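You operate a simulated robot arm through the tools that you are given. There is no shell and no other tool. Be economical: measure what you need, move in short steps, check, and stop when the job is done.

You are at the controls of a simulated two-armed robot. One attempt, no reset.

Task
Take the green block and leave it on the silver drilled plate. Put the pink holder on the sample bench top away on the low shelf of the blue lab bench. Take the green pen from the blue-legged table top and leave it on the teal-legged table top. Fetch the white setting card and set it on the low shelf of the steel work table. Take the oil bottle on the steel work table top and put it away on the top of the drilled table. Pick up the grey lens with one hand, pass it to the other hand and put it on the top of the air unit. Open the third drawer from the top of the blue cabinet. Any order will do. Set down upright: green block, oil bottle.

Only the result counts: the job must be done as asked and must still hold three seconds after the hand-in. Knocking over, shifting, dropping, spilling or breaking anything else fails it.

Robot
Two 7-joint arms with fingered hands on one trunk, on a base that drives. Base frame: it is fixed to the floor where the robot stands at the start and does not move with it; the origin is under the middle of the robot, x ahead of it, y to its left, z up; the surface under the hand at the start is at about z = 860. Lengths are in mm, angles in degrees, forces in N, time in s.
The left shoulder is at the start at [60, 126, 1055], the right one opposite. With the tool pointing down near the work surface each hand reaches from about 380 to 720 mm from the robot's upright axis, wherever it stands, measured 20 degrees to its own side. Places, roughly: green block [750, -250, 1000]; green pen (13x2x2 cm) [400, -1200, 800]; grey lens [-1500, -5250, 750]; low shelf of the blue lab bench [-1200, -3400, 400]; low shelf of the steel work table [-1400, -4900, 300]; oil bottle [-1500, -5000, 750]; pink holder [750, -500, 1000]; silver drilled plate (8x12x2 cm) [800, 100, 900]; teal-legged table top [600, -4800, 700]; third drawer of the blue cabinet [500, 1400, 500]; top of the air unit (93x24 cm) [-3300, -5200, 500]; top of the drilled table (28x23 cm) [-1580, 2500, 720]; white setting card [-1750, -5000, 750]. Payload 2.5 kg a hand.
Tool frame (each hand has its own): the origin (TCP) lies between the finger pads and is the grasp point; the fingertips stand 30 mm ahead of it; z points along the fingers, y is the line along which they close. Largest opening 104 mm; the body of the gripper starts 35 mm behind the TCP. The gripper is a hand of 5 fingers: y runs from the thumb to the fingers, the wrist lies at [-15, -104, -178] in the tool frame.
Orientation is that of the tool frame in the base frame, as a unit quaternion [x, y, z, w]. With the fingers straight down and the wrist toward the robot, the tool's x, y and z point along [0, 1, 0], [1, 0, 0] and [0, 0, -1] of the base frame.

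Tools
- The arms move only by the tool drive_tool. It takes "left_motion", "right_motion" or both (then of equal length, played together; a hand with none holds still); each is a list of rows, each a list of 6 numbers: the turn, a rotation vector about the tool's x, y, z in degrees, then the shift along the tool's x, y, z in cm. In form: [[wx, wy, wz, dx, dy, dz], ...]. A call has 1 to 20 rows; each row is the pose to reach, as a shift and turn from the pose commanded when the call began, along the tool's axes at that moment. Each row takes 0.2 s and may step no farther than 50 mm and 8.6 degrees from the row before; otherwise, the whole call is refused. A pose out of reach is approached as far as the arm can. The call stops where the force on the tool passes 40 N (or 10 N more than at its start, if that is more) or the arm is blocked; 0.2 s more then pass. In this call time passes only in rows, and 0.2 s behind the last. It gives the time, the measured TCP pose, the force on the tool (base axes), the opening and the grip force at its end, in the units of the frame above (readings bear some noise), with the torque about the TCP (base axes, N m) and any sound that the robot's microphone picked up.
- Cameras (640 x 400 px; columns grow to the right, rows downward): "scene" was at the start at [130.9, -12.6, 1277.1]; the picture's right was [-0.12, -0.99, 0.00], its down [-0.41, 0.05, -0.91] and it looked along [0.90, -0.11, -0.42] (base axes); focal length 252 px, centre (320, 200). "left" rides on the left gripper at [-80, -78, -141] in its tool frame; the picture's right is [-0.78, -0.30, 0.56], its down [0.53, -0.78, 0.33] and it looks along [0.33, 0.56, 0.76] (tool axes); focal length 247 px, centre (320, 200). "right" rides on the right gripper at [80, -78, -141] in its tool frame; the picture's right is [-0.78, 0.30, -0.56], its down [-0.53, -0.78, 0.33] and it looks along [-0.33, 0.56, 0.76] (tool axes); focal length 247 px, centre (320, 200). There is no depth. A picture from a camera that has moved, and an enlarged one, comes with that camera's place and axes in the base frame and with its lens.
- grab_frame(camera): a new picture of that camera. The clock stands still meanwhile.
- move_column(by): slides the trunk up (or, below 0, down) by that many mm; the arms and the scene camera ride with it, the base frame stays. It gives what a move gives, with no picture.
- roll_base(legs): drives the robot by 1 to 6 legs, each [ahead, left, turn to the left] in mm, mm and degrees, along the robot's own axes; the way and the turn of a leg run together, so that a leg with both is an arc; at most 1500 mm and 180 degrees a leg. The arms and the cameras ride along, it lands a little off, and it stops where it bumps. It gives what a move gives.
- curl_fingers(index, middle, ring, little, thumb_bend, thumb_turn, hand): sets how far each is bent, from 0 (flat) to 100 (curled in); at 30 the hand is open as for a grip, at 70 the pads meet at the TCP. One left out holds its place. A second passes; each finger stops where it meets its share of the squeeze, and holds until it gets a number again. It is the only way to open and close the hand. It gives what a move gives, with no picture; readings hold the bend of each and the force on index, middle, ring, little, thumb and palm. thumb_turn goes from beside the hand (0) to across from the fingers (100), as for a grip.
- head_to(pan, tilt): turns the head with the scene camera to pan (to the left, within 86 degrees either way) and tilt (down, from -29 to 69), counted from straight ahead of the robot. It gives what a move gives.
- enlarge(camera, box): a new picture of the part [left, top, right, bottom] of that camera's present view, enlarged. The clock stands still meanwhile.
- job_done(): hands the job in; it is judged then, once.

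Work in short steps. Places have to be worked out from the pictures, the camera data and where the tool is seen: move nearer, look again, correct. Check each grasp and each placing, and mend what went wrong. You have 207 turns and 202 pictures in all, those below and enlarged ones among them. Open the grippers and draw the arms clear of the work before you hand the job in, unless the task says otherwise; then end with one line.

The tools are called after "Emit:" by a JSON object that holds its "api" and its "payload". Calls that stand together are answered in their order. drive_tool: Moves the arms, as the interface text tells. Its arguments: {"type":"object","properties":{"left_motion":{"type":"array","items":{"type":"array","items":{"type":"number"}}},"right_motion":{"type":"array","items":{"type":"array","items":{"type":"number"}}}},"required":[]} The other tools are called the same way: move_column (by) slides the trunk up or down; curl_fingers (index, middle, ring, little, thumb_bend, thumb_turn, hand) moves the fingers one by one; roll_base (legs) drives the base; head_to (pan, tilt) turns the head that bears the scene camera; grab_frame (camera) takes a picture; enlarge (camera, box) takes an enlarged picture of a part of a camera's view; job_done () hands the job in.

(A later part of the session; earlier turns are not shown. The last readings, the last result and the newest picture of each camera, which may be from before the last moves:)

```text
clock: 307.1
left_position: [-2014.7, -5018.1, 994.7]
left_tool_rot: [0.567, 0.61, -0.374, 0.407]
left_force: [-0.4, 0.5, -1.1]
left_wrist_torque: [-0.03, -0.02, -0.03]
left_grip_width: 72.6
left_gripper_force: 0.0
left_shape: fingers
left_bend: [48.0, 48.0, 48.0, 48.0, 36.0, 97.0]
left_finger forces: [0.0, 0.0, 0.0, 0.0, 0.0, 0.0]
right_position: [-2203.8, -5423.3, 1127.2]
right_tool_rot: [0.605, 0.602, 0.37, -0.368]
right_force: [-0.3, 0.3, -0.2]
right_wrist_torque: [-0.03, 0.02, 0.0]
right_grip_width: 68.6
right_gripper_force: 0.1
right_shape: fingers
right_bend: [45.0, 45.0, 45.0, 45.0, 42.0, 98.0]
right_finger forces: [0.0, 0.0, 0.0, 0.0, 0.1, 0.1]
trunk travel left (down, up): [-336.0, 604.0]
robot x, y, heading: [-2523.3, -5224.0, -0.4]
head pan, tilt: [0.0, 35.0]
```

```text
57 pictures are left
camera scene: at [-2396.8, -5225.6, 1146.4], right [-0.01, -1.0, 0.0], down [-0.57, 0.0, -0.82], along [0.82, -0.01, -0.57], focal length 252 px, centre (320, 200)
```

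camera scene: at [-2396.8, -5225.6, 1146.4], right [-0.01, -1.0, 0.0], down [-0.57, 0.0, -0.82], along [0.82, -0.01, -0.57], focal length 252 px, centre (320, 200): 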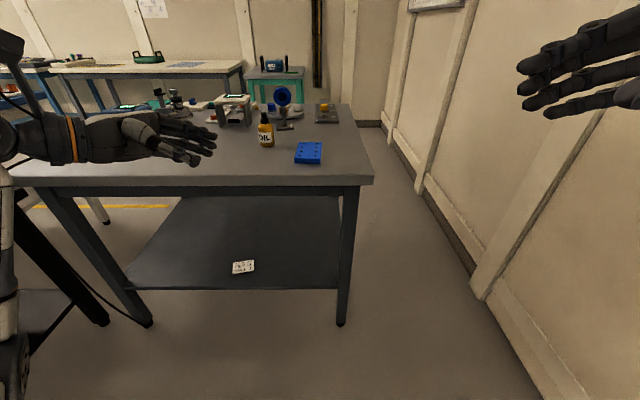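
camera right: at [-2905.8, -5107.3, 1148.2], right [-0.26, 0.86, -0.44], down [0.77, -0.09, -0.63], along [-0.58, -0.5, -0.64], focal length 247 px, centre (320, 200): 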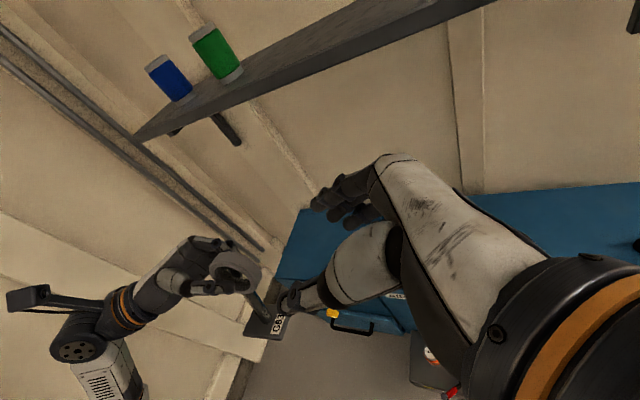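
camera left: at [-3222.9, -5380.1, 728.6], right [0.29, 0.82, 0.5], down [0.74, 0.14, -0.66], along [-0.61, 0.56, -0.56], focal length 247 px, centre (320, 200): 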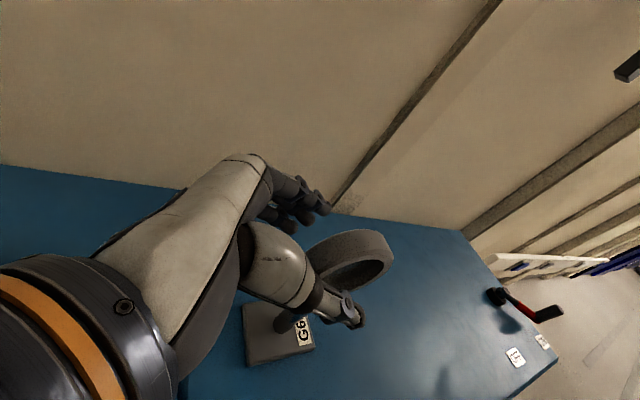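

The left hand brushed the wall shelf above the air unit while rising; I will check that shelf when I next face that way. First I position for the bottle at about [-1606,-5059], raising the left hand further.

Emit:
{"api": "drive_tool", "payload": {"left_motion": [[0, 0, 0, -4, 0, -1], [0, 0, 0, -8, 0, -2], [0, 0, 0, -12, 0, -3]]}}

Emit:
{"api": "roll_base", "payload": {"legs": [[351, 103, 0]]}}

Emit:
{"api": "grab_frame", "payload": {"camera": "scene"}}

Emit:
{"api": "grab_frame", "payload": {"camera": "right"}}

```text
clock: 307.9
left_position: [-2013.2, -5037.3, 1116.6]
left_tool_rot: [0.566, 0.61, -0.375, 0.407]
left_force: [0.1, 0.5, 0.5]
left_wrist_torque: [0.0, -0.03, -0.04]
left_grip_width: 72.5
left_gripper_force: 0.0
left_shape: fingers
left_bend: [48.0, 48.0, 48.0, 48.0, 36.0, 97.0]
left_finger forces: [0.1, 0.1, 0.0, 0.0, 0.0, 0.0]
right_position: [-2201.8, -5423.9, 1126.4]
right_tool_rot: [0.605, 0.602, 0.369, -0.368]
right_force: [-0.2, -0.4, -0.4]
right_wrist_torque: [-0.03, -0.02, 0.02]
right_grip_width: 68.5
right_gripper_force: 0.1
right_shape: fingers
right_bend: [45.0, 45.0, 45.0, 45.0, 42.0, 98.0]
right_finger forces: [0.0, 0.0, 0.1, 0.0, 0.1, 0.0]
trunk travel left (down, up): [-336.0, 604.0]
robot x, y, heading: [-2526.1, -5224.6, -0.4]
head pan, tilt: [0.0, 35.0]
```

```text
clock: 310.3
left_position: [-1655.8, -4938.4, 1115.4]
left_tool_rot: [0.567, 0.609, -0.375, 0.408]
left_force: [-0.2, -0.3, -0.6]
left_wrist_torque: [0.01, -0.02, 0.03]
left_grip_width: 72.6
left_gripper_force: 0.0
left_shape: fingers
left_bend: [48.0, 48.0, 48.0, 48.0, 36.0, 97.0]
left_finger forces: [0.1, 0.0, 0.0, 0.0, 0.1, 0.1]
right_position: [-1847.9, -5323.8, 1127.6]
right_tool_rot: [0.605, 0.601, 0.371, -0.368]
right_force: [-0.1, -0.2, 0.7]
right_wrist_torque: [0.01, 0.0, 0.01]
right_grip_width: 68.5
right_gripper_force: 0.0
right_shape: fingers
right_bend: [45.0, 45.0, 45.0, 45.0, 42.0, 98.0]
right_finger forces: [0.0, 0.0, 0.0, 0.1, 0.0, 0.0]
trunk travel left (down, up): [-336.0, 604.0]
robot x, y, heading: [-2168.5, -5122.4, -0.4]
head pan, tilt: [0.0, 35.0]
```

```text
56 pictures are left
camera scene: at [-2039.7, -5125.1, 1146.5], right [-0.01, -1.0, 0.0], down [-0.57, 0.01, -0.82], along [0.82, -0.01, -0.57], focal length 252 px, centre (320, 200)
```

scene: 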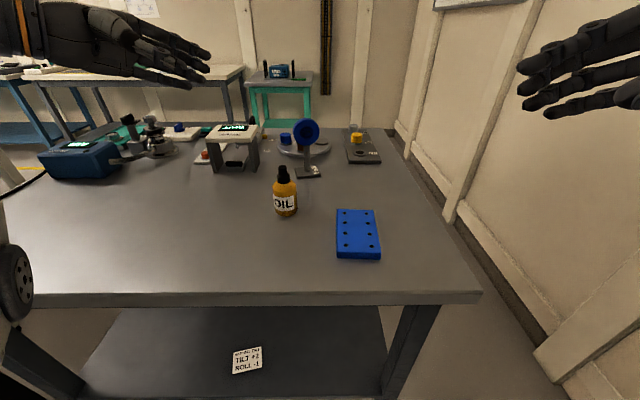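

```text
55 pictures are left
camera right: at [-1925.2, -5412.8, 1262.6], right [0.29, -0.85, -0.44], down [-0.78, 0.06, -0.63], along [0.56, 0.52, -0.64], focal length 247 px, centre (320, 200)
```

right: 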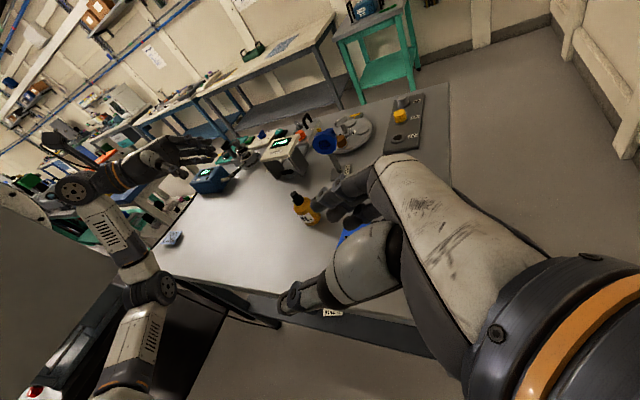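

The bottle axis is at [-1604,-5056], body z 812–881, ~50 mm wide. I open the right hand wide and go to a pre-grasp point up and to the right.

Emit:
{"api": "curl_fingers", "payload": {"hand": "right", "index": 35, "middle": 35, "ring": 35, "little": 35, "thumb_bend": 35}}

Emit:
{"api": "drive_tool", "payload": {"right_motion": [[0, 0, 0, -1.4, 3.1, 2.8], [0, 0, 0, -2.8, 6.1, 5.7], [0, 0, 0, -4.1, 9.1, 8.5], [0, 0, 0, -5.5, 12.2, 11.4], [0, 0, 0, -6.9, 15.2, 14.2], [0, 0, 0, -8.3, 18.2, 17], [0, 0, 0, -9.6, 21.3, 19.9], [0, 0, 0, -11, 24.3, 22.7]]}}

Emit:
{"api": "enlarge", "payload": {"camera": "scene", "box": [220, 120, 420, 260]}}

```text
clock: 311.3
left_position: [-1655.2, -4937.6, 1114.9]
left_tool_rot: [0.567, 0.61, -0.375, 0.407]
left_force: [0.3, -0.1, -0.4]
left_wrist_torque: [-0.01, 0.03, -0.03]
left_grip_width: 72.6
left_gripper_force: 0.0
left_shape: fingers
left_bend: [48.0, 48.0, 48.0, 48.0, 36.0, 97.0]
left_finger forces: [0.0, 0.0, 0.0, 0.1, 0.0, 0.1]
right_position: [-1846.4, -5323.3, 1126.5]
right_tool_rot: [0.606, 0.601, 0.369, -0.368]
right_force: [0.3, 0.7, -1.4]
right_wrist_torque: [0.05, -0.04, -0.01]
right_grip_width: 90.4
right_gripper_force: 0.1
right_shape: fingers
right_bend: [35.0, 35.0, 35.0, 35.0, 35.0, 98.0]
right_finger forces: [0.0, 0.0, 0.0, 0.0, 0.0, 0.1]
trunk travel left (down, up): [-336.0, 604.0]
robot x, y, heading: [-2168.9, -5121.9, -0.6]
head pan, tilt: [0.0, 35.0]
```

```text
clock: 313.1
left_position: [-1656.0, -4937.0, 1116.2]
left_tool_rot: [0.567, 0.61, -0.375, 0.407]
left_force: [-0.3, 0.2, -0.9]
left_wrist_torque: [0.01, -0.01, -0.01]
left_grip_width: 72.8
left_gripper_force: 0.0
left_shape: fingers
left_bend: [48.0, 48.0, 48.0, 48.0, 36.0, 97.0]
left_finger forces: [0.1, 0.0, 0.1, 0.0, 0.0, 0.0]
right_position: [-1602.2, -5175.7, 924.4]
right_tool_rot: [0.605, 0.601, 0.37, -0.368]
right_force: [-0.2, 0.2, -0.6]
right_wrist_torque: [-0.01, 0.0, -0.01]
right_grip_width: 90.5
right_gripper_force: 0.0
right_shape: fingers
right_bend: [35.0, 35.0, 35.0, 35.0, 35.0, 98.0]
right_finger forces: [0.1, 0.1, 0.0, 0.0, 0.0, 0.1]
trunk travel left (down, up): [-336.0, 604.0]
robot x, y, heading: [-2167.2, -5123.4, -0.7]
head pan, tilt: [0.0, 35.0]
```

```text
2.86 times, centred on (320, 190) of scene
camera zoom: at [-2039.7, -5125.0, 1146.5], right [-0.01, -1.0, 0.0], down [-0.57, 0.01, -0.82], along [0.82, -0.01, -0.57], focal length 721 px, centre (320, 229)
```

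zoom: 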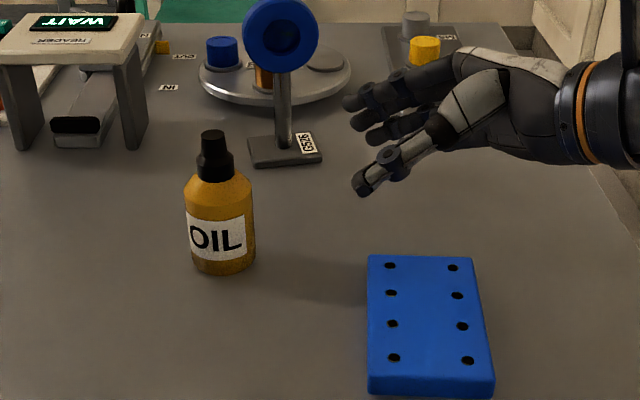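

Clear path: the blue lens is well behind. I move in to the bottle and close.

Emit:
{"api": "drive_tool", "payload": {"right_motion": [[0, 0, 0, 0.1, 0, 4.4], [0, 0, 0, 0.3, 0, 8.8], [0, 0, 0, 0.5, 0, 13.2]]}}

Emit:
{"api": "curl_fingers", "payload": {"hand": "right", "index": 66, "middle": 66, "ring": 66, "little": 66, "thumb_bend": 62}}

Emit:
{"api": "enlarge", "payload": {"camera": "scene", "box": [220, 120, 420, 260]}}

```text
clock: 313.9
left_position: [-1655.6, -4938.3, 1116.6]
left_tool_rot: [0.568, 0.61, -0.374, 0.407]
left_force: [0.1, -0.3, 0.3]
left_wrist_torque: [0.04, -0.01, 0.02]
left_grip_width: 72.8
left_gripper_force: 0.1
left_shape: fingers
left_bend: [48.0, 48.0, 48.0, 48.0, 36.0, 97.0]
left_finger forces: [0.1, 0.0, 0.1, 0.0, 0.0, 0.1]
right_position: [-1601.9, -5055.2, 869.8]
right_tool_rot: [0.605, 0.602, 0.371, -0.366]
right_force: [0.6, 0.6, -0.7]
right_wrist_torque: [-0.01, 0.02, 0.0]
right_grip_width: 90.4
right_gripper_force: 0.0
right_shape: fingers
right_bend: [35.0, 35.0, 35.0, 35.0, 35.0, 98.0]
right_finger forces: [0.1, 0.1, 0.0, 0.1, 0.1, 0.0]
trunk travel left (down, up): [-336.0, 604.0]
robot x, y, heading: [-2168.6, -5121.2, -0.5]
head pan, tilt: [0.0, 35.0]
```

```text
clock: 314.9
left_position: [-1656.5, -4938.1, 1116.1]
left_tool_rot: [0.567, 0.61, -0.375, 0.407]
left_force: [0.6, -0.1, 0.4]
left_wrist_torque: [-0.02, 0.0, 0.02]
left_grip_width: 72.5
left_gripper_force: 0.0
left_shape: fingers
left_bend: [48.0, 48.0, 48.0, 48.0, 36.0, 97.0]
left_finger forces: [0.0, 0.1, 0.0, 0.0, 0.0, 0.1]
right_position: [-1601.7, -5054.3, 869.2]
right_tool_rot: [0.605, 0.602, 0.37, -0.367]
right_force: [0.9, 0.1, 2.8]
right_wrist_torque: [0.03, -0.09, 0.02]
right_grip_width: 34.3
right_gripper_force: 13.5
right_shape: fingers
right_bend: [61.0, 64.0, 61.0, 64.0, 56.0, 95.0]
right_finger forces: [5.7, 2.1, 4.2, 3.0, 13.3, 0.0]
trunk travel left (down, up): [-336.0, 604.0]
robot x, y, heading: [-2164.9, -5122.4, -0.5]
head pan, tilt: [0.0, 35.0]
```

```text
2.86 times, centred on (320, 190) of scene
camera zoom: at [-2039.8, -5125.0, 1146.5], right [-0.01, -1.0, 0.0], down [-0.57, 0.01, -0.82], along [0.82, -0.01, -0.57], focal length 721 px, centre (320, 229)
```

zoom: 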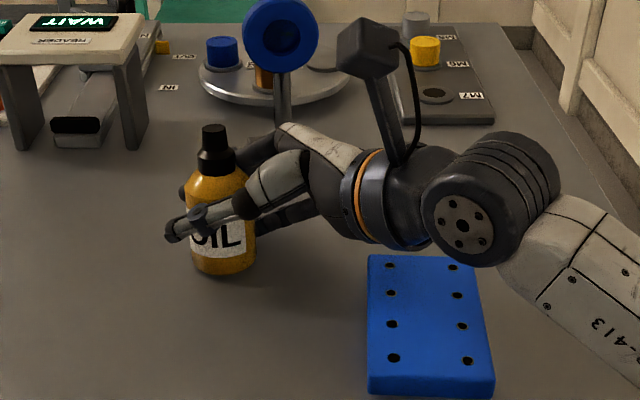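

A good wrap around the body. I squeeze more and lift with the trunk.

Emit:
{"api": "curl_fingers", "payload": {"hand": "right", "index": 78, "middle": 78, "ring": 76, "little": 74, "thumb_bend": 70}}

Emit:
{"api": "move_column", "payload": {"by": 250}}

Emit:
{"api": "enlarge", "payload": {"camera": "scene", "box": [220, 120, 420, 260]}}

```text
clock: 315.9
left_position: [-1656.6, -4938.8, 1115.6]
left_tool_rot: [0.568, 0.609, -0.375, 0.407]
left_force: [-0.4, -0.6, 0.4]
left_wrist_torque: [0.02, -0.01, 0.0]
left_grip_width: 72.5
left_gripper_force: 0.1
left_shape: fingers
left_bend: [48.0, 48.0, 48.0, 48.0, 36.0, 97.0]
left_finger forces: [0.0, 0.0, 0.1, 0.0, 0.0, 0.0]
right_position: [-1601.7, -5055.4, 868.4]
right_tool_rot: [0.606, 0.601, 0.37, -0.367]
right_force: [0.6, 0.2, -1.5]
right_wrist_torque: [0.01, -0.03, 0.0]
right_grip_width: 27.4
right_gripper_force: 31.8
right_shape: fingers
right_bend: [76.0, 73.0, 72.0, 73.0, 56.0, 90.0]
right_finger forces: [11.3, 9.9, 8.7, 2.9, 31.4, 0.0]
trunk travel left (down, up): [-336.0, 604.0]
robot x, y, heading: [-2167.0, -5123.7, -0.6]
head pan, tilt: [0.0, 35.0]
```

```text
clock: 318.5
left_position: [-1656.9, -4938.0, 1366.0]
left_tool_rot: [0.567, 0.609, -0.375, 0.407]
left_force: [-0.1, 0.3, -0.9]
left_wrist_torque: [0.01, 0.0, 0.01]
left_grip_width: 72.5
left_gripper_force: 0.1
left_shape: fingers
left_bend: [48.0, 48.0, 48.0, 48.0, 36.0, 97.0]
left_finger forces: [0.0, 0.0, 0.1, 0.1, 0.0, 0.1]
right_position: [-1602.3, -5054.8, 1119.6]
right_tool_rot: [0.605, 0.601, 0.371, -0.367]
right_force: [-0.9, -0.5, -1.6]
right_wrist_torque: [-0.03, -0.03, 0.0]
right_grip_width: 27.8
right_gripper_force: 32.1
right_shape: fingers
right_bend: [76.0, 73.0, 72.0, 73.0, 57.0, 90.0]
right_finger forces: [11.3, 9.9, 8.8, 2.9, 31.2, 0.1]
trunk travel left (down, up): [-586.0, 354.0]
robot x, y, heading: [-2170.2, -5121.3, -0.6]
head pan, tilt: [0.0, 35.0]
```

```text
2.86 times, centred on (320, 190) of scene
camera zoom: at [-2039.5, -5125.0, 1396.4], right [-0.01, -1.0, 0.0], down [-0.57, 0.01, -0.82], along [0.82, -0.01, -0.57], focal length 721 px, centre (320, 229)
```

zoom: 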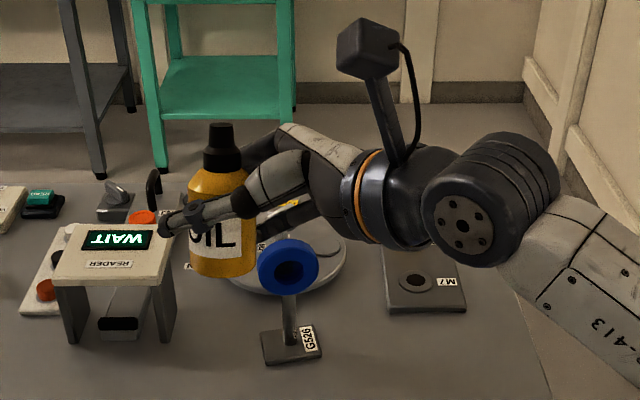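

The bottle is held upright. I back away, draw it in, turn to face +y along the rear aisle, and check the shelf behind over my left side.

Emit:
{"api": "roll_base", "payload": {"legs": [[-380, 0, 0], [0, 0, 90]]}}

Emit:
{"api": "drive_tool", "payload": {"right_motion": [[0, 0, 0, 0, -4, 0], [0, 0, 0, 0, -8, 0], [0, 0, 0, 0, -12, 0], [0, 0, 0, 0, -15, 0]], "left_motion": [[0, 0, 0, 0, -4, 0], [0, 0, 0, 0, -8, 0], [0, 0, 0, 0, -10, 0], [0, 0, 0, 0, -10, 0]]}}

Emit:
{"api": "head_to", "payload": {"pan": 86, "tilt": 15}}

Emit:
{"api": "grab_frame", "payload": {"camera": "scene"}}

Emit:
{"api": "head_to", "payload": {"pan": -15, "tilt": 15}}

Emit:
{"api": "grab_frame", "payload": {"camera": "scene"}}

```text
clock: 324.8
left_position: [-2752.3, -4619.0, 1365.2]
left_tool_rot: [-0.046, 0.831, 0.034, 0.553]
left_force: [0.6, 0.9, 0.1]
left_wrist_torque: [0.0, 0.02, 0.02]
left_grip_width: 72.5
left_gripper_force: 0.1
left_shape: fingers
left_bend: [48.0, 48.0, 48.0, 48.0, 36.0, 97.0]
left_finger forces: [0.0, 0.0, 0.0, 0.0, 0.0, 0.0]
right_position: [-2637.1, -4560.0, 1119.5]
right_tool_rot: [-0.014, 0.853, -0.009, -0.522]
right_force: [0.0, -0.1, -1.5]
right_wrist_torque: [0.0, -0.02, -0.02]
right_grip_width: 26.9
right_gripper_force: 31.8
right_shape: fingers
right_bend: [76.0, 73.0, 72.0, 73.0, 57.0, 90.0]
right_finger forces: [11.2, 9.7, 8.7, 2.9, 30.7, 0.0]
trunk travel left (down, up): [-586.0, 354.0]
robot x, y, heading: [-2543.1, -5124.6, 91.8]
head pan, tilt: [0.0, 35.0]
```

```text
clock: 325.8
left_position: [-2740.8, -4718.5, 1364.5]
left_tool_rot: [-0.047, 0.831, 0.033, 0.553]
left_force: [0.7, -0.2, 0.0]
left_wrist_torque: [0.0, -0.03, 0.01]
left_grip_width: 72.8
left_gripper_force: 0.1
left_shape: fingers
left_bend: [48.0, 48.0, 48.0, 48.0, 36.0, 97.0]
left_finger forces: [0.0, 0.1, 0.0, 0.1, 0.0, 0.1]
right_position: [-2631.5, -4711.3, 1118.5]
right_tool_rot: [-0.014, 0.853, -0.007, -0.522]
right_force: [0.2, -0.1, -1.6]
right_wrist_torque: [0.02, 0.0, 0.02]
right_grip_width: 26.9
right_gripper_force: 31.2
right_shape: fingers
right_bend: [76.0, 73.0, 72.0, 73.0, 57.0, 90.0]
right_finger forces: [11.3, 9.5, 8.8, 2.8, 30.6, 0.0]
trunk travel left (down, up): [-586.0, 354.0]
robot x, y, heading: [-2545.0, -5119.5, 91.7]
head pan, tilt: [0.0, 35.0]
```

```text
clock: 327.4
left_position: [-2741.7, -4718.4, 1365.3]
left_tool_rot: [-0.045, 0.832, 0.034, 0.552]
left_force: [0.1, 0.2, 0.1]
left_wrist_torque: [0.0, 0.02, -0.02]
left_grip_width: 72.5
left_gripper_force: 0.0
left_shape: fingers
left_bend: [48.0, 48.0, 48.0, 48.0, 36.0, 97.0]
left_finger forces: [0.1, 0.1, 0.1, 0.1, 0.0, 0.0]
right_position: [-2630.8, -4710.5, 1118.8]
right_tool_rot: [-0.014, 0.853, -0.009, -0.522]
right_force: [0.4, 0.8, -2.1]
right_wrist_torque: [0.0, -0.03, -0.01]
right_grip_width: 26.8
right_gripper_force: 31.5
right_shape: fingers
right_bend: [76.0, 73.0, 72.0, 73.0, 57.0, 90.0]
right_finger forces: [11.2, 9.6, 8.7, 2.9, 30.6, 0.1]
trunk travel left (down, up): [-586.0, 354.0]
robot x, y, heading: [-2548.3, -5122.2, 91.6]
head pan, tilt: [85.9, 15.0]
```

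```text
51 pictures are left
camera scene: at [-2642.7, -5079.3, 1428.5], right [0.04, 1.0, 0.0], down [0.26, -0.01, -0.97], along [-0.97, 0.04, -0.26], focal length 252 px, centre (320, 200)
```

scene: 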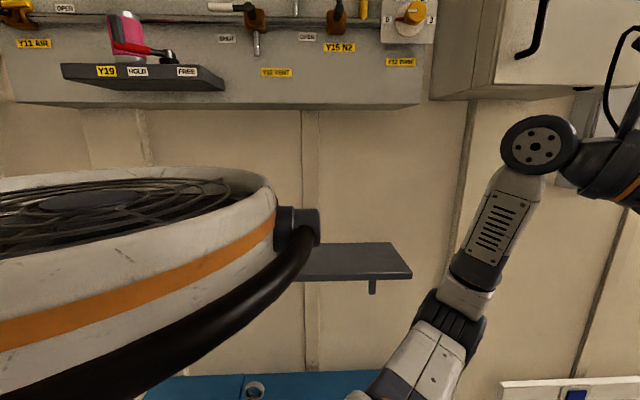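

```text
clock: 329.1
left_position: [-2741.4, -4719.3, 1365.3]
left_tool_rot: [-0.046, 0.832, 0.033, 0.552]
left_force: [-0.6, 1.0, 0.6]
left_wrist_torque: [-0.03, 0.02, 0.01]
left_grip_width: 72.8
left_gripper_force: 0.0
left_shape: fingers
left_bend: [48.0, 48.0, 48.0, 48.0, 36.0, 97.0]
left_finger forces: [0.1, 0.0, 0.0, 0.1, 0.1, 0.1]
right_position: [-2630.0, -4710.7, 1119.9]
right_tool_rot: [-0.014, 0.853, -0.008, -0.522]
right_force: [0.3, -0.8, -0.8]
right_wrist_torque: [0.02, 0.03, 0.0]
right_grip_width: 26.9
right_gripper_force: 31.4
right_shape: fingers
right_bend: [76.0, 73.0, 72.0, 73.0, 57.0, 90.0]
right_finger forces: [11.2, 9.6, 8.7, 2.9, 30.6, 0.0]
trunk travel left (down, up): [-586.0, 354.0]
robot x, y, heading: [-2548.0, -5123.0, 91.6]
head pan, tilt: [-15.0, 15.0]
```

```text
50 pictures are left
camera scene: at [-2528.1, -4992.2, 1428.5], right [0.97, -0.23, 0.0], down [-0.06, -0.25, -0.97], along [0.22, 0.94, -0.26], focal length 252 px, centre (320, 200)
```

scene: 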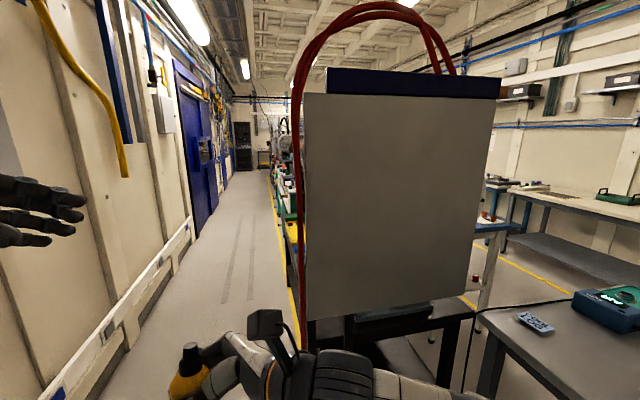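

The cylinders' part of the shelf is hidden by my own housing. I turn 60° left to check it properly.

Emit:
{"api": "roll_base", "payload": {"legs": [[0, 0, 70]]}}

Emit:
{"api": "head_to", "payload": {"pan": 25, "tilt": 20}}

Emit:
{"api": "grab_frame", "payload": {"camera": "scene"}}

```text
clock: 332.6
left_position: [-2992.3, -5165.3, 1365.0]
left_tool_rot: [-0.513, 0.655, 0.344, 0.434]
left_force: [-0.2, -0.2, 0.2]
left_wrist_torque: [0.03, 0.0, 0.02]
left_grip_width: 72.6
left_gripper_force: 0.1
left_shape: fingers
left_bend: [48.0, 48.0, 48.0, 48.0, 36.0, 97.0]
left_finger forces: [0.1, 0.0, 0.0, 0.0, 0.0, 0.0]
right_position: [-2961.1, -5057.7, 1119.4]
right_tool_rot: [-0.499, 0.692, -0.306, -0.423]
right_force: [-0.1, 0.0, -1.5]
right_wrist_torque: [-0.01, -0.01, 0.0]
right_grip_width: 26.6
right_gripper_force: 30.9
right_shape: fingers
right_bend: [76.0, 73.0, 72.0, 74.0, 57.0, 90.0]
right_finger forces: [11.0, 9.2, 8.8, 2.9, 29.8, 0.1]
trunk travel left (down, up): [-586.0, 354.0]
robot x, y, heading: [-2550.3, -5123.6, 161.7]
head pan, tilt: [-15.0, 15.0]
```

```text
clock: 333.6
left_position: [-2992.5, -5165.6, 1365.4]
left_tool_rot: [-0.514, 0.656, 0.343, 0.434]
left_force: [-0.2, -0.4, -0.4]
left_wrist_torque: [0.0, 0.0, 0.01]
left_grip_width: 72.8
left_gripper_force: 0.0
left_shape: fingers
left_bend: [48.0, 48.0, 48.0, 48.0, 36.0, 97.0]
left_finger forces: [0.1, 0.1, 0.1, 0.0, 0.0, 0.0]
right_position: [-2962.1, -5057.7, 1119.1]
right_tool_rot: [-0.5, 0.691, -0.306, -0.423]
right_force: [-0.4, 0.2, -1.6]
right_wrist_torque: [0.01, 0.03, -0.01]
right_grip_width: 26.8
right_gripper_force: 30.7
right_shape: fingers
right_bend: [76.0, 73.0, 72.0, 74.0, 57.0, 90.0]
right_finger forces: [11.0, 9.2, 8.7, 2.8, 29.8, 0.0]
trunk travel left (down, up): [-586.0, 354.0]
robot x, y, heading: [-2547.8, -5126.2, 161.2]
head pan, tilt: [25.0, 20.0]
```

```text
49 pictures are left
camera scene: at [-2678.7, -5121.0, 1420.3], right [-0.11, 0.99, 0.0], down [0.34, 0.04, -0.94], along [-0.93, -0.11, -0.34], focal length 252 px, centre (320, 200)
```

scene: 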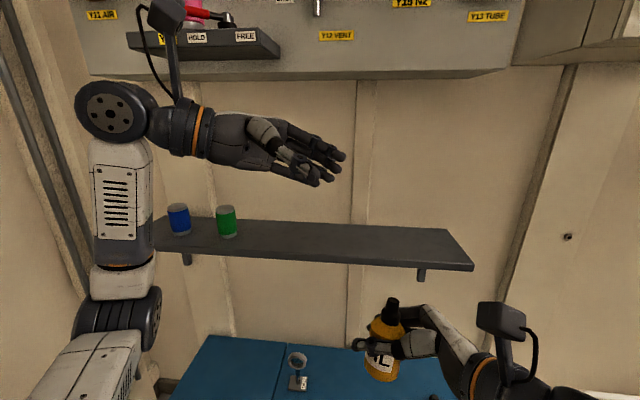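

Both cylinders still stand on the shelf, and the lens stands on the air unit. I turn back, extend both arms forward to make the robot narrow, move to the aisle's middle and look ahead.

Emit:
{"api": "roll_base", "payload": {"legs": [[0, 0, -71]]}}

Emit:
{"api": "drive_tool", "payload": {"left_motion": [[0, 7, 0, 0, 2, 0], [0, 14, 0, 0, 4, 0], [0, 21, 0, 0, 6, 1], [0, 28, 0, 0, 8, 2], [0, 35, 0, 0, 10, 3], [0, 42, 0, 0, 12, 4], [0, 49, 0, 0, 14, 5], [0, 56, 0, 0, 16, 6], [0, 64, 0, 0, 17, 7]], "right_motion": [[0, 0, 0, 0, 2, 0], [0, 0, 0, 0, 4, 0], [0, 0, 0, 0, 6, 0], [0, 0, 0, 0, 8, 0], [0, 0, 0, 0, 10, 0], [0, 0, 0, 0, 12, 0], [0, 0, 0, 0, 14, 0], [0, 0, 0, 0, 16, 0], [0, 0, 0, 0, 17, 0]]}}

Emit:
{"api": "roll_base", "payload": {"legs": [[0, 230, 0]]}}

Emit:
{"api": "head_to", "payload": {"pan": -10, "tilt": 30}}

Emit:
{"api": "grab_frame", "payload": {"camera": "scene"}}

```text
clock: 337.1
left_position: [-2728.7, -4712.9, 1365.6]
left_tool_rot: [-0.033, 0.832, 0.024, 0.553]
left_force: [-0.8, -0.1, -0.6]
left_wrist_torque: [-0.01, 0.0, 0.0]
left_grip_width: 72.6
left_gripper_force: 0.1
left_shape: fingers
left_bend: [48.0, 48.0, 48.0, 48.0, 36.0, 97.0]
left_finger forces: [0.1, 0.0, 0.0, 0.0, 0.0, 0.0]
right_position: [-2619.1, -4708.3, 1119.2]
right_tool_rot: [-0.001, 0.853, 0.0, -0.522]
right_force: [-0.3, -1.0, -0.9]
right_wrist_torque: [0.01, -0.02, -0.02]
right_grip_width: 26.2
right_gripper_force: 30.0
right_shape: fingers
right_bend: [76.0, 73.0, 72.0, 74.0, 58.0, 90.0]
right_finger forces: [10.8, 8.8, 8.8, 2.8, 29.3, 0.0]
trunk travel left (down, up): [-586.0, 354.0]
robot x, y, heading: [-2544.8, -5121.7, 90.0]
head pan, tilt: [25.0, 20.0]
```

```text
clock: 339.1
left_position: [-2677.4, -4537.4, 1338.1]
left_tool_rot: [-0.04, 0.999, 0.004, 0.025]
left_force: [0.4, 0.7, -0.2]
left_wrist_torque: [-0.05, 0.01, 0.0]
left_grip_width: 72.5
left_gripper_force: 0.2
left_shape: fingers
left_bend: [48.0, 48.0, 48.0, 48.0, 36.0, 97.0]
left_finger forces: [0.1, 0.0, 0.0, 0.0, 0.0, 0.0]
right_position: [-2617.4, -4538.1, 1119.1]
right_tool_rot: [-0.001, 0.853, 0.0, -0.522]
right_force: [0.8, 0.2, -0.4]
right_wrist_torque: [0.0, 0.01, 0.01]
right_grip_width: 26.3
right_gripper_force: 29.6
right_shape: fingers
right_bend: [76.0, 73.0, 72.0, 74.0, 58.0, 90.0]
right_finger forces: [10.8, 8.7, 8.6, 2.7, 29.0, 0.0]
trunk travel left (down, up): [-586.0, 354.0]
robot x, y, heading: [-2550.4, -5121.9, 90.2]
head pan, tilt: [25.0, 20.0]
```

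```text
clock: 340.8
left_position: [-2910.5, -4539.7, 1338.2]
left_tool_rot: [-0.043, 0.999, 0.005, 0.028]
left_force: [0.4, 0.5, 1.2]
left_wrist_torque: [-0.02, -0.02, -0.02]
left_grip_width: 72.6
left_gripper_force: 0.0
left_shape: fingers
left_bend: [48.0, 48.0, 48.0, 48.0, 36.0, 97.0]
left_finger forces: [0.0, 0.0, 0.0, 0.0, 0.0, 0.0]
right_position: [-2847.9, -4538.9, 1119.9]
right_tool_rot: [-0.003, 0.854, -0.002, -0.521]
right_force: [-0.6, 0.1, -0.6]
right_wrist_torque: [0.01, 0.05, 0.02]
right_grip_width: 26.3
right_gripper_force: 29.9
right_shape: fingers
right_bend: [76.0, 73.0, 72.0, 74.0, 58.0, 90.0]
right_finger forces: [10.8, 8.7, 8.7, 2.7, 29.0, 0.0]
trunk travel left (down, up): [-586.0, 354.0]
robot x, y, heading: [-2773.6, -5122.9, 90.2]
head pan, tilt: [25.0, 20.0]
```

```text
clock: 341.9
left_position: [-2909.3, -4540.1, 1337.5]
left_tool_rot: [-0.044, 0.999, 0.004, 0.027]
left_force: [-0.1, 0.2, -0.7]
left_wrist_torque: [-0.03, -0.01, 0.01]
left_grip_width: 72.6
left_gripper_force: 0.1
left_shape: fingers
left_bend: [48.0, 48.0, 48.0, 48.0, 36.0, 97.0]
left_finger forces: [0.0, 0.1, 0.1, 0.0, 0.0, 0.0]
right_position: [-2848.5, -4540.3, 1119.0]
right_tool_rot: [-0.003, 0.853, -0.001, -0.522]
right_force: [1.0, 0.2, -0.9]
right_wrist_torque: [0.05, 0.03, -0.01]
right_grip_width: 26.3
right_gripper_force: 30.1
right_shape: fingers
right_bend: [76.0, 73.0, 72.0, 74.0, 58.0, 90.0]
right_finger forces: [10.7, 8.7, 8.8, 2.8, 29.0, 0.1]
trunk travel left (down, up): [-586.0, 354.0]
robot x, y, heading: [-2774.7, -5122.4, 90.4]
head pan, tilt: [-10.0, 30.0]
```

```text
48 pictures are left
camera scene: at [-2760.9, -4994.3, 1404.3], right [0.99, -0.17, 0.0], down [-0.08, -0.49, -0.87], along [0.15, 0.85, -0.5], focal length 252 px, centre (320, 200)
```

scene: 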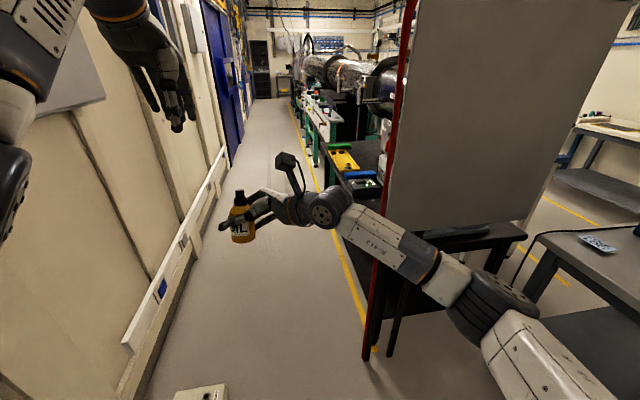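

The aisle is about 1.1 m wide (x −3450..−2358). I centre at x≈−2890 and drive up it, checking the pose on the way.

Emit:
{"api": "roll_base", "payload": {"legs": [[500, 110, 0], [1300, 0, 0]]}}

```text
clock: 344.2
left_position: [-2955.1, -4167.4, 1338.2]
left_tool_rot: [-0.043, 0.999, 0.004, 0.027]
left_force: [-0.2, 0.4, -0.3]
left_wrist_torque: [-0.01, 0.03, 0.04]
left_grip_width: 72.4
left_gripper_force: 0.0
left_shape: fingers
left_bend: [48.0, 48.0, 48.0, 48.0, 36.0, 97.0]
left_finger forces: [0.1, 0.1, 0.0, 0.0, 0.0, 0.0]
right_position: [-2894.2, -4168.3, 1119.3]
right_tool_rot: [-0.004, 0.853, -0.002, -0.522]
right_force: [-0.9, 1.1, -1.2]
right_wrist_torque: [0.02, 0.04, -0.03]
right_grip_width: 25.9
right_gripper_force: 29.8
right_shape: fingers
right_bend: [76.0, 73.0, 73.0, 74.0, 58.0, 90.0]
right_finger forces: [10.7, 8.6, 8.8, 2.8, 28.7, 0.1]
trunk travel left (down, up): [-586.0, 354.0]
robot x, y, heading: [-2822.1, -4751.1, 90.4]
head pan, tilt: [-10.0, 30.0]
stopped in leg 1: the robot was blocked; the commanded pose is now the measured one
```

Blocked: probably the white control box on the floor beside the air unit. I back off a little and look down-left.

Emit:
{"api": "roll_base", "payload": {"legs": [[-150, -100, 0]]}}

Emit:
{"api": "head_to", "payload": {"pan": 25, "tilt": 55}}

Emit:
{"api": "grab_frame", "payload": {"camera": "scene"}}

```text
clock: 345.7
left_position: [-2855.9, -4317.5, 1339.4]
left_tool_rot: [-0.044, 0.999, 0.003, 0.027]
left_force: [0.4, -0.5, -0.5]
left_wrist_torque: [0.01, 0.02, 0.03]
left_grip_width: 72.4
left_gripper_force: 0.1
left_shape: fingers
left_bend: [48.0, 48.0, 48.0, 48.0, 36.0, 97.0]
left_finger forces: [0.1, 0.0, 0.0, 0.1, 0.0, 0.0]
right_position: [-2794.2, -4317.4, 1120.1]
right_tool_rot: [-0.003, 0.853, -0.001, -0.522]
right_force: [0.4, 0.4, -1.7]
right_wrist_torque: [0.04, 0.01, 0.01]
right_grip_width: 26.0
right_gripper_force: 29.4
right_shape: fingers
right_bend: [76.0, 73.0, 73.0, 74.0, 58.0, 90.0]
right_finger forces: [10.7, 8.5, 8.8, 2.8, 28.7, 0.0]
trunk travel left (down, up): [-586.0, 354.0]
robot x, y, heading: [-2720.2, -4901.8, 90.2]
head pan, tilt: [-10.0, 30.0]
```

```text
clock: 346.7
left_position: [-2854.4, -4316.8, 1338.8]
left_tool_rot: [-0.044, 0.999, 0.004, 0.028]
left_force: [-0.3, 0.3, -0.3]
left_wrist_torque: [0.05, 0.0, 0.03]
left_grip_width: 72.7
left_gripper_force: 0.1
left_shape: fingers
left_bend: [48.0, 48.0, 48.0, 48.0, 36.0, 97.0]
left_finger forces: [0.0, 0.0, 0.1, 0.0, 0.0, 0.1]
right_position: [-2793.2, -4317.5, 1120.5]
right_tool_rot: [-0.002, 0.853, -0.001, -0.522]
right_force: [0.8, 0.7, -1.0]
right_wrist_torque: [-0.02, 0.02, -0.04]
right_grip_width: 26.1
right_gripper_force: 29.8
right_shape: fingers
right_bend: [76.0, 73.0, 73.0, 74.0, 58.0, 90.0]
right_finger forces: [10.8, 8.6, 8.8, 2.8, 28.7, 0.0]
trunk travel left (down, up): [-586.0, 354.0]
robot x, y, heading: [-2720.2, -4902.7, 90.2]
head pan, tilt: [25.0, 55.0]
```

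```text
47 pictures are left
camera scene: at [-2752.6, -4795.7, 1368.3], right [0.91, 0.42, 0.0], down [0.35, -0.74, -0.57], along [-0.24, 0.52, -0.82], focal length 252 px, centre (320, 200)
```

scene: 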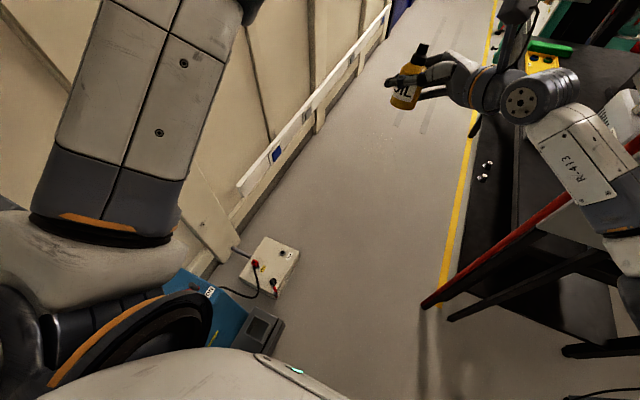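

The base touched the air unit's heavy step corner (x≈−2977); the white box is untouched. I pass at x≈−2775, then move to the centre.

Emit:
{"api": "roll_base", "payload": {"legs": [[0, 54, 0], [700, 0, 0]]}}

```text
clock: 351.0
left_position: [-2912.7, -3622.0, 1339.3]
left_tool_rot: [-0.044, 0.999, 0.004, 0.029]
left_force: [0.0, 0.5, 0.4]
left_wrist_torque: [-0.02, -0.01, 0.0]
left_grip_width: 73.0
left_gripper_force: 0.0
left_shape: fingers
left_bend: [48.0, 48.0, 48.0, 48.0, 36.0, 97.0]
left_finger forces: [0.0, 0.0, 0.0, 0.0, 0.0, 0.1]
right_position: [-2850.6, -3622.5, 1120.1]
right_tool_rot: [-0.003, 0.853, -0.002, -0.522]
right_force: [-0.2, -1.3, -0.4]
right_wrist_torque: [0.0, 0.02, 0.02]
right_grip_width: 26.0
right_gripper_force: 29.5
right_shape: fingers
right_bend: [76.0, 73.0, 73.0, 74.0, 58.0, 90.0]
right_finger forces: [10.6, 8.5, 8.8, 2.8, 28.6, 0.1]
trunk travel left (down, up): [-586.0, 354.0]
robot x, y, heading: [-2781.0, -4205.4, 90.2]
head pan, tilt: [25.0, 55.0]
```

Emit:
{"api": "roll_base", "payload": {"legs": [[1000, 70, 0], [1400, 0, 0], [1300, 0, 0]]}}

Emit:
{"api": "head_to", "payload": {"pan": -20, "tilt": 25}}

Emit:
{"api": "grab_frame", "payload": {"camera": "scene"}}

```text
clock: 369.0
left_position: [-2974.2, 91.7, 1338.1]
left_tool_rot: [-0.029, 0.999, 0.004, 0.027]
left_force: [-0.6, -0.2, 0.6]
left_wrist_torque: [-0.01, 0.01, -0.01]
left_grip_width: 72.8
left_gripper_force: 0.1
left_shape: fingers
left_bend: [48.0, 48.0, 48.0, 48.0, 36.0, 97.0]
left_finger forces: [0.0, 0.0, 0.0, 0.0, 0.1, 0.0]
right_position: [-2913.1, 89.3, 1119.4]
right_tool_rot: [0.009, 0.854, 0.007, -0.521]
right_force: [0.6, -0.4, -0.7]
right_wrist_torque: [0.01, 0.03, 0.0]
right_grip_width: 25.5
right_gripper_force: 29.5
right_shape: fingers
right_bend: [76.0, 73.0, 73.0, 74.0, 58.0, 90.0]
right_finger forces: [10.3, 8.2, 8.8, 2.7, 28.2, 0.0]
trunk travel left (down, up): [-586.0, 354.0]
robot x, y, heading: [-2858.9, -495.1, 88.6]
head pan, tilt: [25.0, 55.0]
```

```text
clock: 370.1
left_position: [-2974.5, 91.5, 1338.1]
left_tool_rot: [-0.028, 0.999, 0.003, 0.027]
left_force: [-0.1, 0.3, 0.0]
left_wrist_torque: [-0.01, -0.03, 0.0]
left_grip_width: 72.7
left_gripper_force: 0.1
left_shape: fingers
left_bend: [48.0, 48.0, 48.0, 48.0, 36.0, 97.0]
left_finger forces: [0.0, 0.0, 0.1, 0.0, 0.0, 0.0]
right_position: [-2913.3, 90.4, 1119.7]
right_tool_rot: [0.01, 0.853, 0.006, -0.522]
right_force: [-0.8, 0.2, -0.3]
right_wrist_torque: [0.02, -0.04, -0.01]
right_grip_width: 25.7
right_gripper_force: 29.0
right_shape: fingers
right_bend: [76.0, 73.0, 73.0, 74.0, 58.0, 90.0]
right_finger forces: [10.4, 8.3, 8.8, 2.7, 28.2, 0.0]
trunk travel left (down, up): [-586.0, 354.0]
robot x, y, heading: [-2855.1, -496.4, 88.5]
head pan, tilt: [-20.0, 25.0]
```

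```text
46 pictures are left
camera scene: at [-2823.5, -370.7, 1412.2], right [0.93, -0.37, 0.0], down [-0.15, -0.39, -0.91], along [0.33, 0.84, -0.42], focal length 252 px, centre (320, 200)
```

scene: 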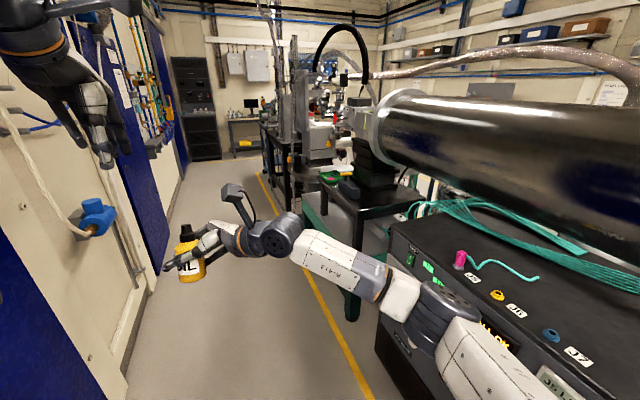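

The aisle here is centred nearer x≈−2715 (a blue valve sticks out on the left). I shift right and go on 1.8 m.

Emit:
{"api": "roll_base", "payload": {"legs": [[300, -140, 1.5], [1400, 0, 0]]}}

Emit:
{"api": "head_to", "payload": {"pan": -35, "tilt": 25}}

Emit:
{"api": "grab_frame", "payload": {"camera": "scene"}}

```text
clock: 378.8
left_position: [-2820.5, 1777.7, 1339.0]
left_tool_rot: [-0.032, 0.999, 0.004, 0.028]
left_force: [0.1, 0.0, 0.1]
left_wrist_torque: [0.02, 0.01, 0.01]
left_grip_width: 72.5
left_gripper_force: 0.1
left_shape: fingers
left_bend: [48.0, 48.0, 48.0, 48.0, 36.0, 97.0]
left_finger forces: [0.0, 0.0, 0.1, 0.0, 0.1, 0.0]
right_position: [-2757.9, 1776.2, 1119.6]
right_tool_rot: [0.007, 0.853, 0.004, -0.521]
right_force: [0.1, 0.2, -1.2]
right_wrist_torque: [0.03, 0.0, 0.02]
right_grip_width: 26.0
right_gripper_force: 29.0
right_shape: fingers
right_bend: [76.0, 73.0, 73.0, 74.0, 58.0, 90.0]
right_finger forces: [10.4, 8.2, 8.8, 2.7, 27.9, 0.1]
trunk travel left (down, up): [-586.0, 354.0]
robot x, y, heading: [-2700.7, 1190.2, 89.0]
head pan, tilt: [-20.0, 25.0]
```

```text
clock: 379.6
left_position: [-2818.8, 1776.4, 1339.1]
left_tool_rot: [-0.031, 0.999, 0.004, 0.027]
left_force: [-0.5, 0.6, -0.2]
left_wrist_torque: [0.01, -0.04, 0.01]
left_grip_width: 72.6
left_gripper_force: 0.1
left_shape: fingers
left_bend: [48.0, 48.0, 48.0, 48.0, 36.0, 97.0]
left_finger forces: [0.0, 0.0, 0.1, 0.0, 0.0, 0.0]
right_position: [-2758.0, 1777.1, 1118.9]
right_tool_rot: [0.008, 0.853, 0.004, -0.522]
right_force: [0.2, -0.4, 0.3]
right_wrist_torque: [0.01, -0.01, 0.0]
right_grip_width: 25.6
right_gripper_force: 29.1
right_shape: fingers
right_bend: [76.0, 73.0, 73.0, 74.0, 58.0, 90.0]
right_finger forces: [10.3, 8.2, 8.9, 2.8, 28.0, 0.0]
trunk travel left (down, up): [-586.0, 354.0]
robot x, y, heading: [-2701.2, 1191.4, 88.6]
head pan, tilt: [-35.0, 25.0]
```

```text
45 pictures are left
camera scene: at [-2645.0, 1304.5, 1412.2], right [0.81, -0.59, 0.0], down [-0.25, -0.34, -0.91], along [0.53, 0.73, -0.42], focal length 252 px, centre (320, 200)
```

scene: 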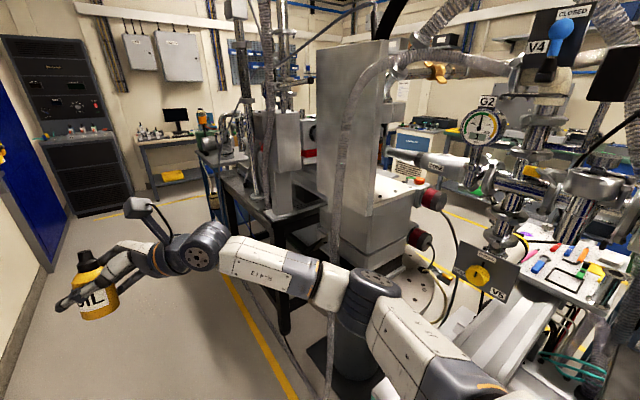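

The drilled table should be behind the steel column at about pixel (343,194). I enlarge that area.

Emit:
{"api": "enlarge", "payload": {"camera": "scene", "box": [130, 80, 470, 260]}}

```text
1.88 times, centred on (300, 170) of scene
camera zoom: at [-2645.0, 1304.5, 1412.2], right [0.81, -0.59, 0.0], down [-0.25, -0.34, -0.91], along [0.53, 0.73, -0.42], focal length 475 px, centre (358, 256)
```

zoom: 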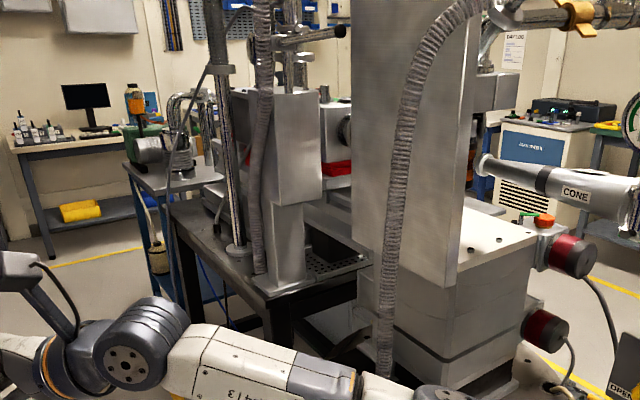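

The black perforated (drilled) table is visible; its near corner is at about [-2147,2442], with an open perforated patch near [-1862,2486]. I draw the arms in, drive alongside and turn to face it.

Emit:
{"api": "drive_tool", "payload": {"left_motion": [[0, 0, 0, 0, -4, 0], [0, 0, 0, 0, -8, 0], [0, 0, 0, 0, -12, 0], [0, 0, 0, 0, -16, 0]], "right_motion": [[0, 0, 0, 0, -4, 0], [0, 0, 0, 0, -8, 0], [0, 0, 0, 0, -12, 0], [0, 0, 0, 0, -16, 0]]}}

Emit:
{"api": "roll_base", "payload": {"legs": [[1270, 20, 0], [0, 0, -89]]}}

Emit:
{"api": "head_to", "payload": {"pan": -5, "tilt": 30}}

Emit:
{"api": "grab_frame", "payload": {"camera": "scene"}}

```text
clock: 380.6
left_position: [-2809.3, 1614.6, 1338.4]
left_tool_rot: [-0.033, 0.999, 0.004, 0.027]
left_force: [0.0, -0.3, 0.5]
left_wrist_torque: [-0.04, -0.02, 0.04]
left_grip_width: 72.5
left_gripper_force: 0.0
left_shape: fingers
left_bend: [48.0, 48.0, 48.0, 48.0, 36.0, 97.0]
left_finger forces: [0.1, 0.1, 0.0, 0.1, 0.1, 0.0]
right_position: [-2758.7, 1613.6, 1120.4]
right_tool_rot: [0.006, 0.853, 0.005, -0.522]
right_force: [-0.1, -1.0, -0.6]
right_wrist_torque: [0.01, -0.01, -0.02]
right_grip_width: 25.6
right_gripper_force: 28.3
right_shape: fingers
right_bend: [76.0, 73.0, 73.0, 74.0, 58.0, 90.0]
right_finger forces: [10.2, 8.1, 8.8, 2.7, 27.9, 0.1]
trunk travel left (down, up): [-586.0, 354.0]
robot x, y, heading: [-2700.2, 1191.5, 88.8]
head pan, tilt: [-35.0, 25.0]
```

```text
clock: 390.9
left_position: [-2262.4, 2589.8, 1337.8]
left_tool_rot: [0.686, 0.727, -0.017, 0.022]
left_force: [-0.3, 0.6, -0.3]
left_wrist_torque: [-0.02, 0.0, 0.03]
left_grip_width: 72.6
left_gripper_force: 0.1
left_shape: fingers
left_bend: [48.0, 48.0, 48.0, 48.0, 36.0, 97.0]
left_finger forces: [0.1, 0.1, 0.0, 0.0, 0.0, 0.0]
right_position: [-2265.1, 2540.8, 1119.9]
right_tool_rot: [0.609, 0.597, 0.373, -0.365]
right_force: [-0.1, -0.6, -1.0]
right_wrist_torque: [0.01, 0.01, -0.02]
right_grip_width: 25.2
right_gripper_force: 27.8
right_shape: fingers
right_bend: [76.0, 73.0, 73.0, 74.0, 58.0, 90.0]
right_finger forces: [9.6, 7.7, 8.8, 2.7, 27.0, 0.1]
trunk travel left (down, up): [-586.0, 354.0]
robot x, y, heading: [-2687.3, 2481.8, -1.5]
head pan, tilt: [-35.0, 25.0]
```

```text
clock: 391.8
left_position: [-2262.8, 2590.6, 1337.2]
left_tool_rot: [0.686, 0.727, -0.018, 0.022]
left_force: [-0.3, -1.0, 0.4]
left_wrist_torque: [0.0, -0.01, -0.01]
left_grip_width: 72.3
left_gripper_force: 0.0
left_shape: fingers
left_bend: [48.0, 48.0, 48.0, 48.0, 36.0, 97.0]
left_finger forces: [0.0, 0.0, 0.0, 0.1, 0.0, 0.0]
right_position: [-2264.6, 2540.2, 1120.1]
right_tool_rot: [0.609, 0.597, 0.373, -0.365]
right_force: [-0.4, 0.0, -1.5]
right_wrist_torque: [0.03, -0.03, -0.01]
right_grip_width: 25.5
right_gripper_force: 28.0
right_shape: fingers
right_bend: [76.0, 73.0, 73.0, 74.0, 58.0, 90.0]
right_finger forces: [9.5, 7.7, 8.9, 2.7, 26.9, 0.0]
trunk travel left (down, up): [-586.0, 354.0]
robot x, y, heading: [-2688.1, 2481.6, -1.1]
head pan, tilt: [-5.0, 30.0]
```

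```text
43 pictures are left
camera scene: at [-2559.4, 2469.6, 1404.3], right [-0.11, -0.99, 0.0], down [-0.5, 0.06, -0.87], along [0.86, -0.1, -0.5], focal length 252 px, centre (320, 200)
```

scene: 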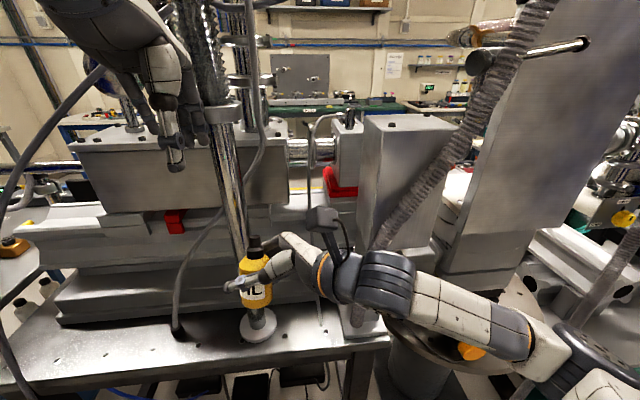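

Equipment is close. I back off 150 mm, raise the trunk fully and look down on this table.

Emit:
{"api": "roll_base", "payload": {"legs": [[-150, 0, 0]]}}

Emit:
{"api": "move_column", "payload": {"by": 350}}

Emit:
{"api": "head_to", "payload": {"pan": 0, "tilt": 38}}

Emit:
{"api": "grab_frame", "payload": {"camera": "scene"}}

```text
clock: 393.2
left_position: [-2406.7, 2591.7, 1337.8]
left_tool_rot: [0.687, 0.726, -0.016, 0.022]
left_force: [-0.5, -0.6, -0.5]
left_wrist_torque: [-0.02, -0.02, 0.0]
left_grip_width: 72.6
left_gripper_force: 0.2
left_shape: fingers
left_bend: [48.0, 48.0, 48.0, 48.0, 36.0, 97.0]
left_finger forces: [0.0, 0.0, 0.0, 0.0, 0.0, 0.0]
right_position: [-2409.9, 2542.6, 1119.4]
right_tool_rot: [0.61, 0.596, 0.374, -0.363]
right_force: [0.1, 0.1, -0.3]
right_wrist_torque: [0.0, 0.03, 0.02]
right_grip_width: 25.0
right_gripper_force: 27.6
right_shape: fingers
right_bend: [76.0, 73.0, 73.0, 74.0, 58.0, 90.0]
right_finger forces: [9.5, 7.7, 8.7, 2.6, 26.9, 0.1]
trunk travel left (down, up): [-586.0, 354.0]
robot x, y, heading: [-2836.8, 2486.5, -1.8]
head pan, tilt: [-5.0, 30.0]
```

```text
clock: 396.6
left_position: [-2406.9, 2591.7, 1687.8]
left_tool_rot: [0.687, 0.726, -0.017, 0.023]
left_force: [-0.3, -0.5, -0.1]
left_wrist_torque: [-0.01, 0.01, 0.01]
left_grip_width: 72.7
left_gripper_force: 0.0
left_shape: fingers
left_bend: [48.0, 48.0, 48.0, 48.0, 36.0, 97.0]
left_finger forces: [0.0, 0.0, 0.0, 0.0, 0.1, 0.0]
right_position: [-2408.8, 2543.4, 1468.1]
right_tool_rot: [0.61, 0.596, 0.374, -0.365]
right_force: [0.1, 0.0, -0.5]
right_wrist_torque: [0.04, 0.0, -0.05]
right_grip_width: 25.4
right_gripper_force: 28.4
right_shape: fingers
right_bend: [76.0, 73.0, 73.0, 74.0, 58.0, 90.0]
right_finger forces: [9.6, 7.7, 9.0, 2.7, 26.9, 0.1]
trunk travel left (down, up): [-936.0, 4.0]
robot x, y, heading: [-2834.1, 2482.5, -1.7]
head pan, tilt: [-5.0, 30.0]
```

```text
clock: 397.3
left_position: [-2406.4, 2592.0, 1688.0]
left_tool_rot: [0.687, 0.726, -0.017, 0.023]
left_force: [0.2, -0.2, -0.6]
left_wrist_torque: [0.02, 0.0, 0.01]
left_grip_width: 72.8
left_gripper_force: 0.0
left_shape: fingers
left_bend: [48.0, 48.0, 48.0, 48.0, 36.0, 97.0]
left_finger forces: [0.1, 0.0, 0.0, 0.0, 0.0, 0.0]
right_position: [-2409.3, 2542.5, 1470.5]
right_tool_rot: [0.61, 0.596, 0.374, -0.364]
right_force: [-0.1, 0.2, -1.5]
right_wrist_torque: [-0.02, -0.05, 0.0]
right_grip_width: 25.2
right_gripper_force: 27.7
right_shape: fingers
right_bend: [76.0, 73.0, 73.0, 74.0, 58.0, 90.0]
right_finger forces: [9.6, 7.8, 8.9, 2.6, 27.0, 0.0]
trunk travel left (down, up): [-936.0, 4.0]
robot x, y, heading: [-2830.7, 2486.0, -1.6]
head pan, tilt: [0.0, 38.0]
```

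```text
42 pictures are left
camera scene: at [-2707.9, 2481.1, 1741.9], right [-0.03, -1.0, 0.0], down [-0.62, 0.02, -0.79], along [0.79, -0.02, -0.62], focal length 252 px, centre (320, 200)
```

scene: 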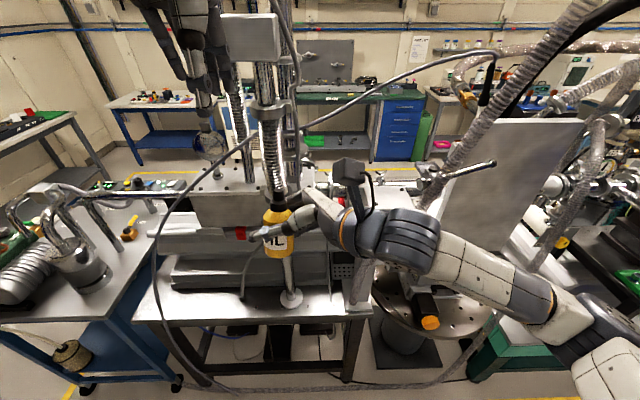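

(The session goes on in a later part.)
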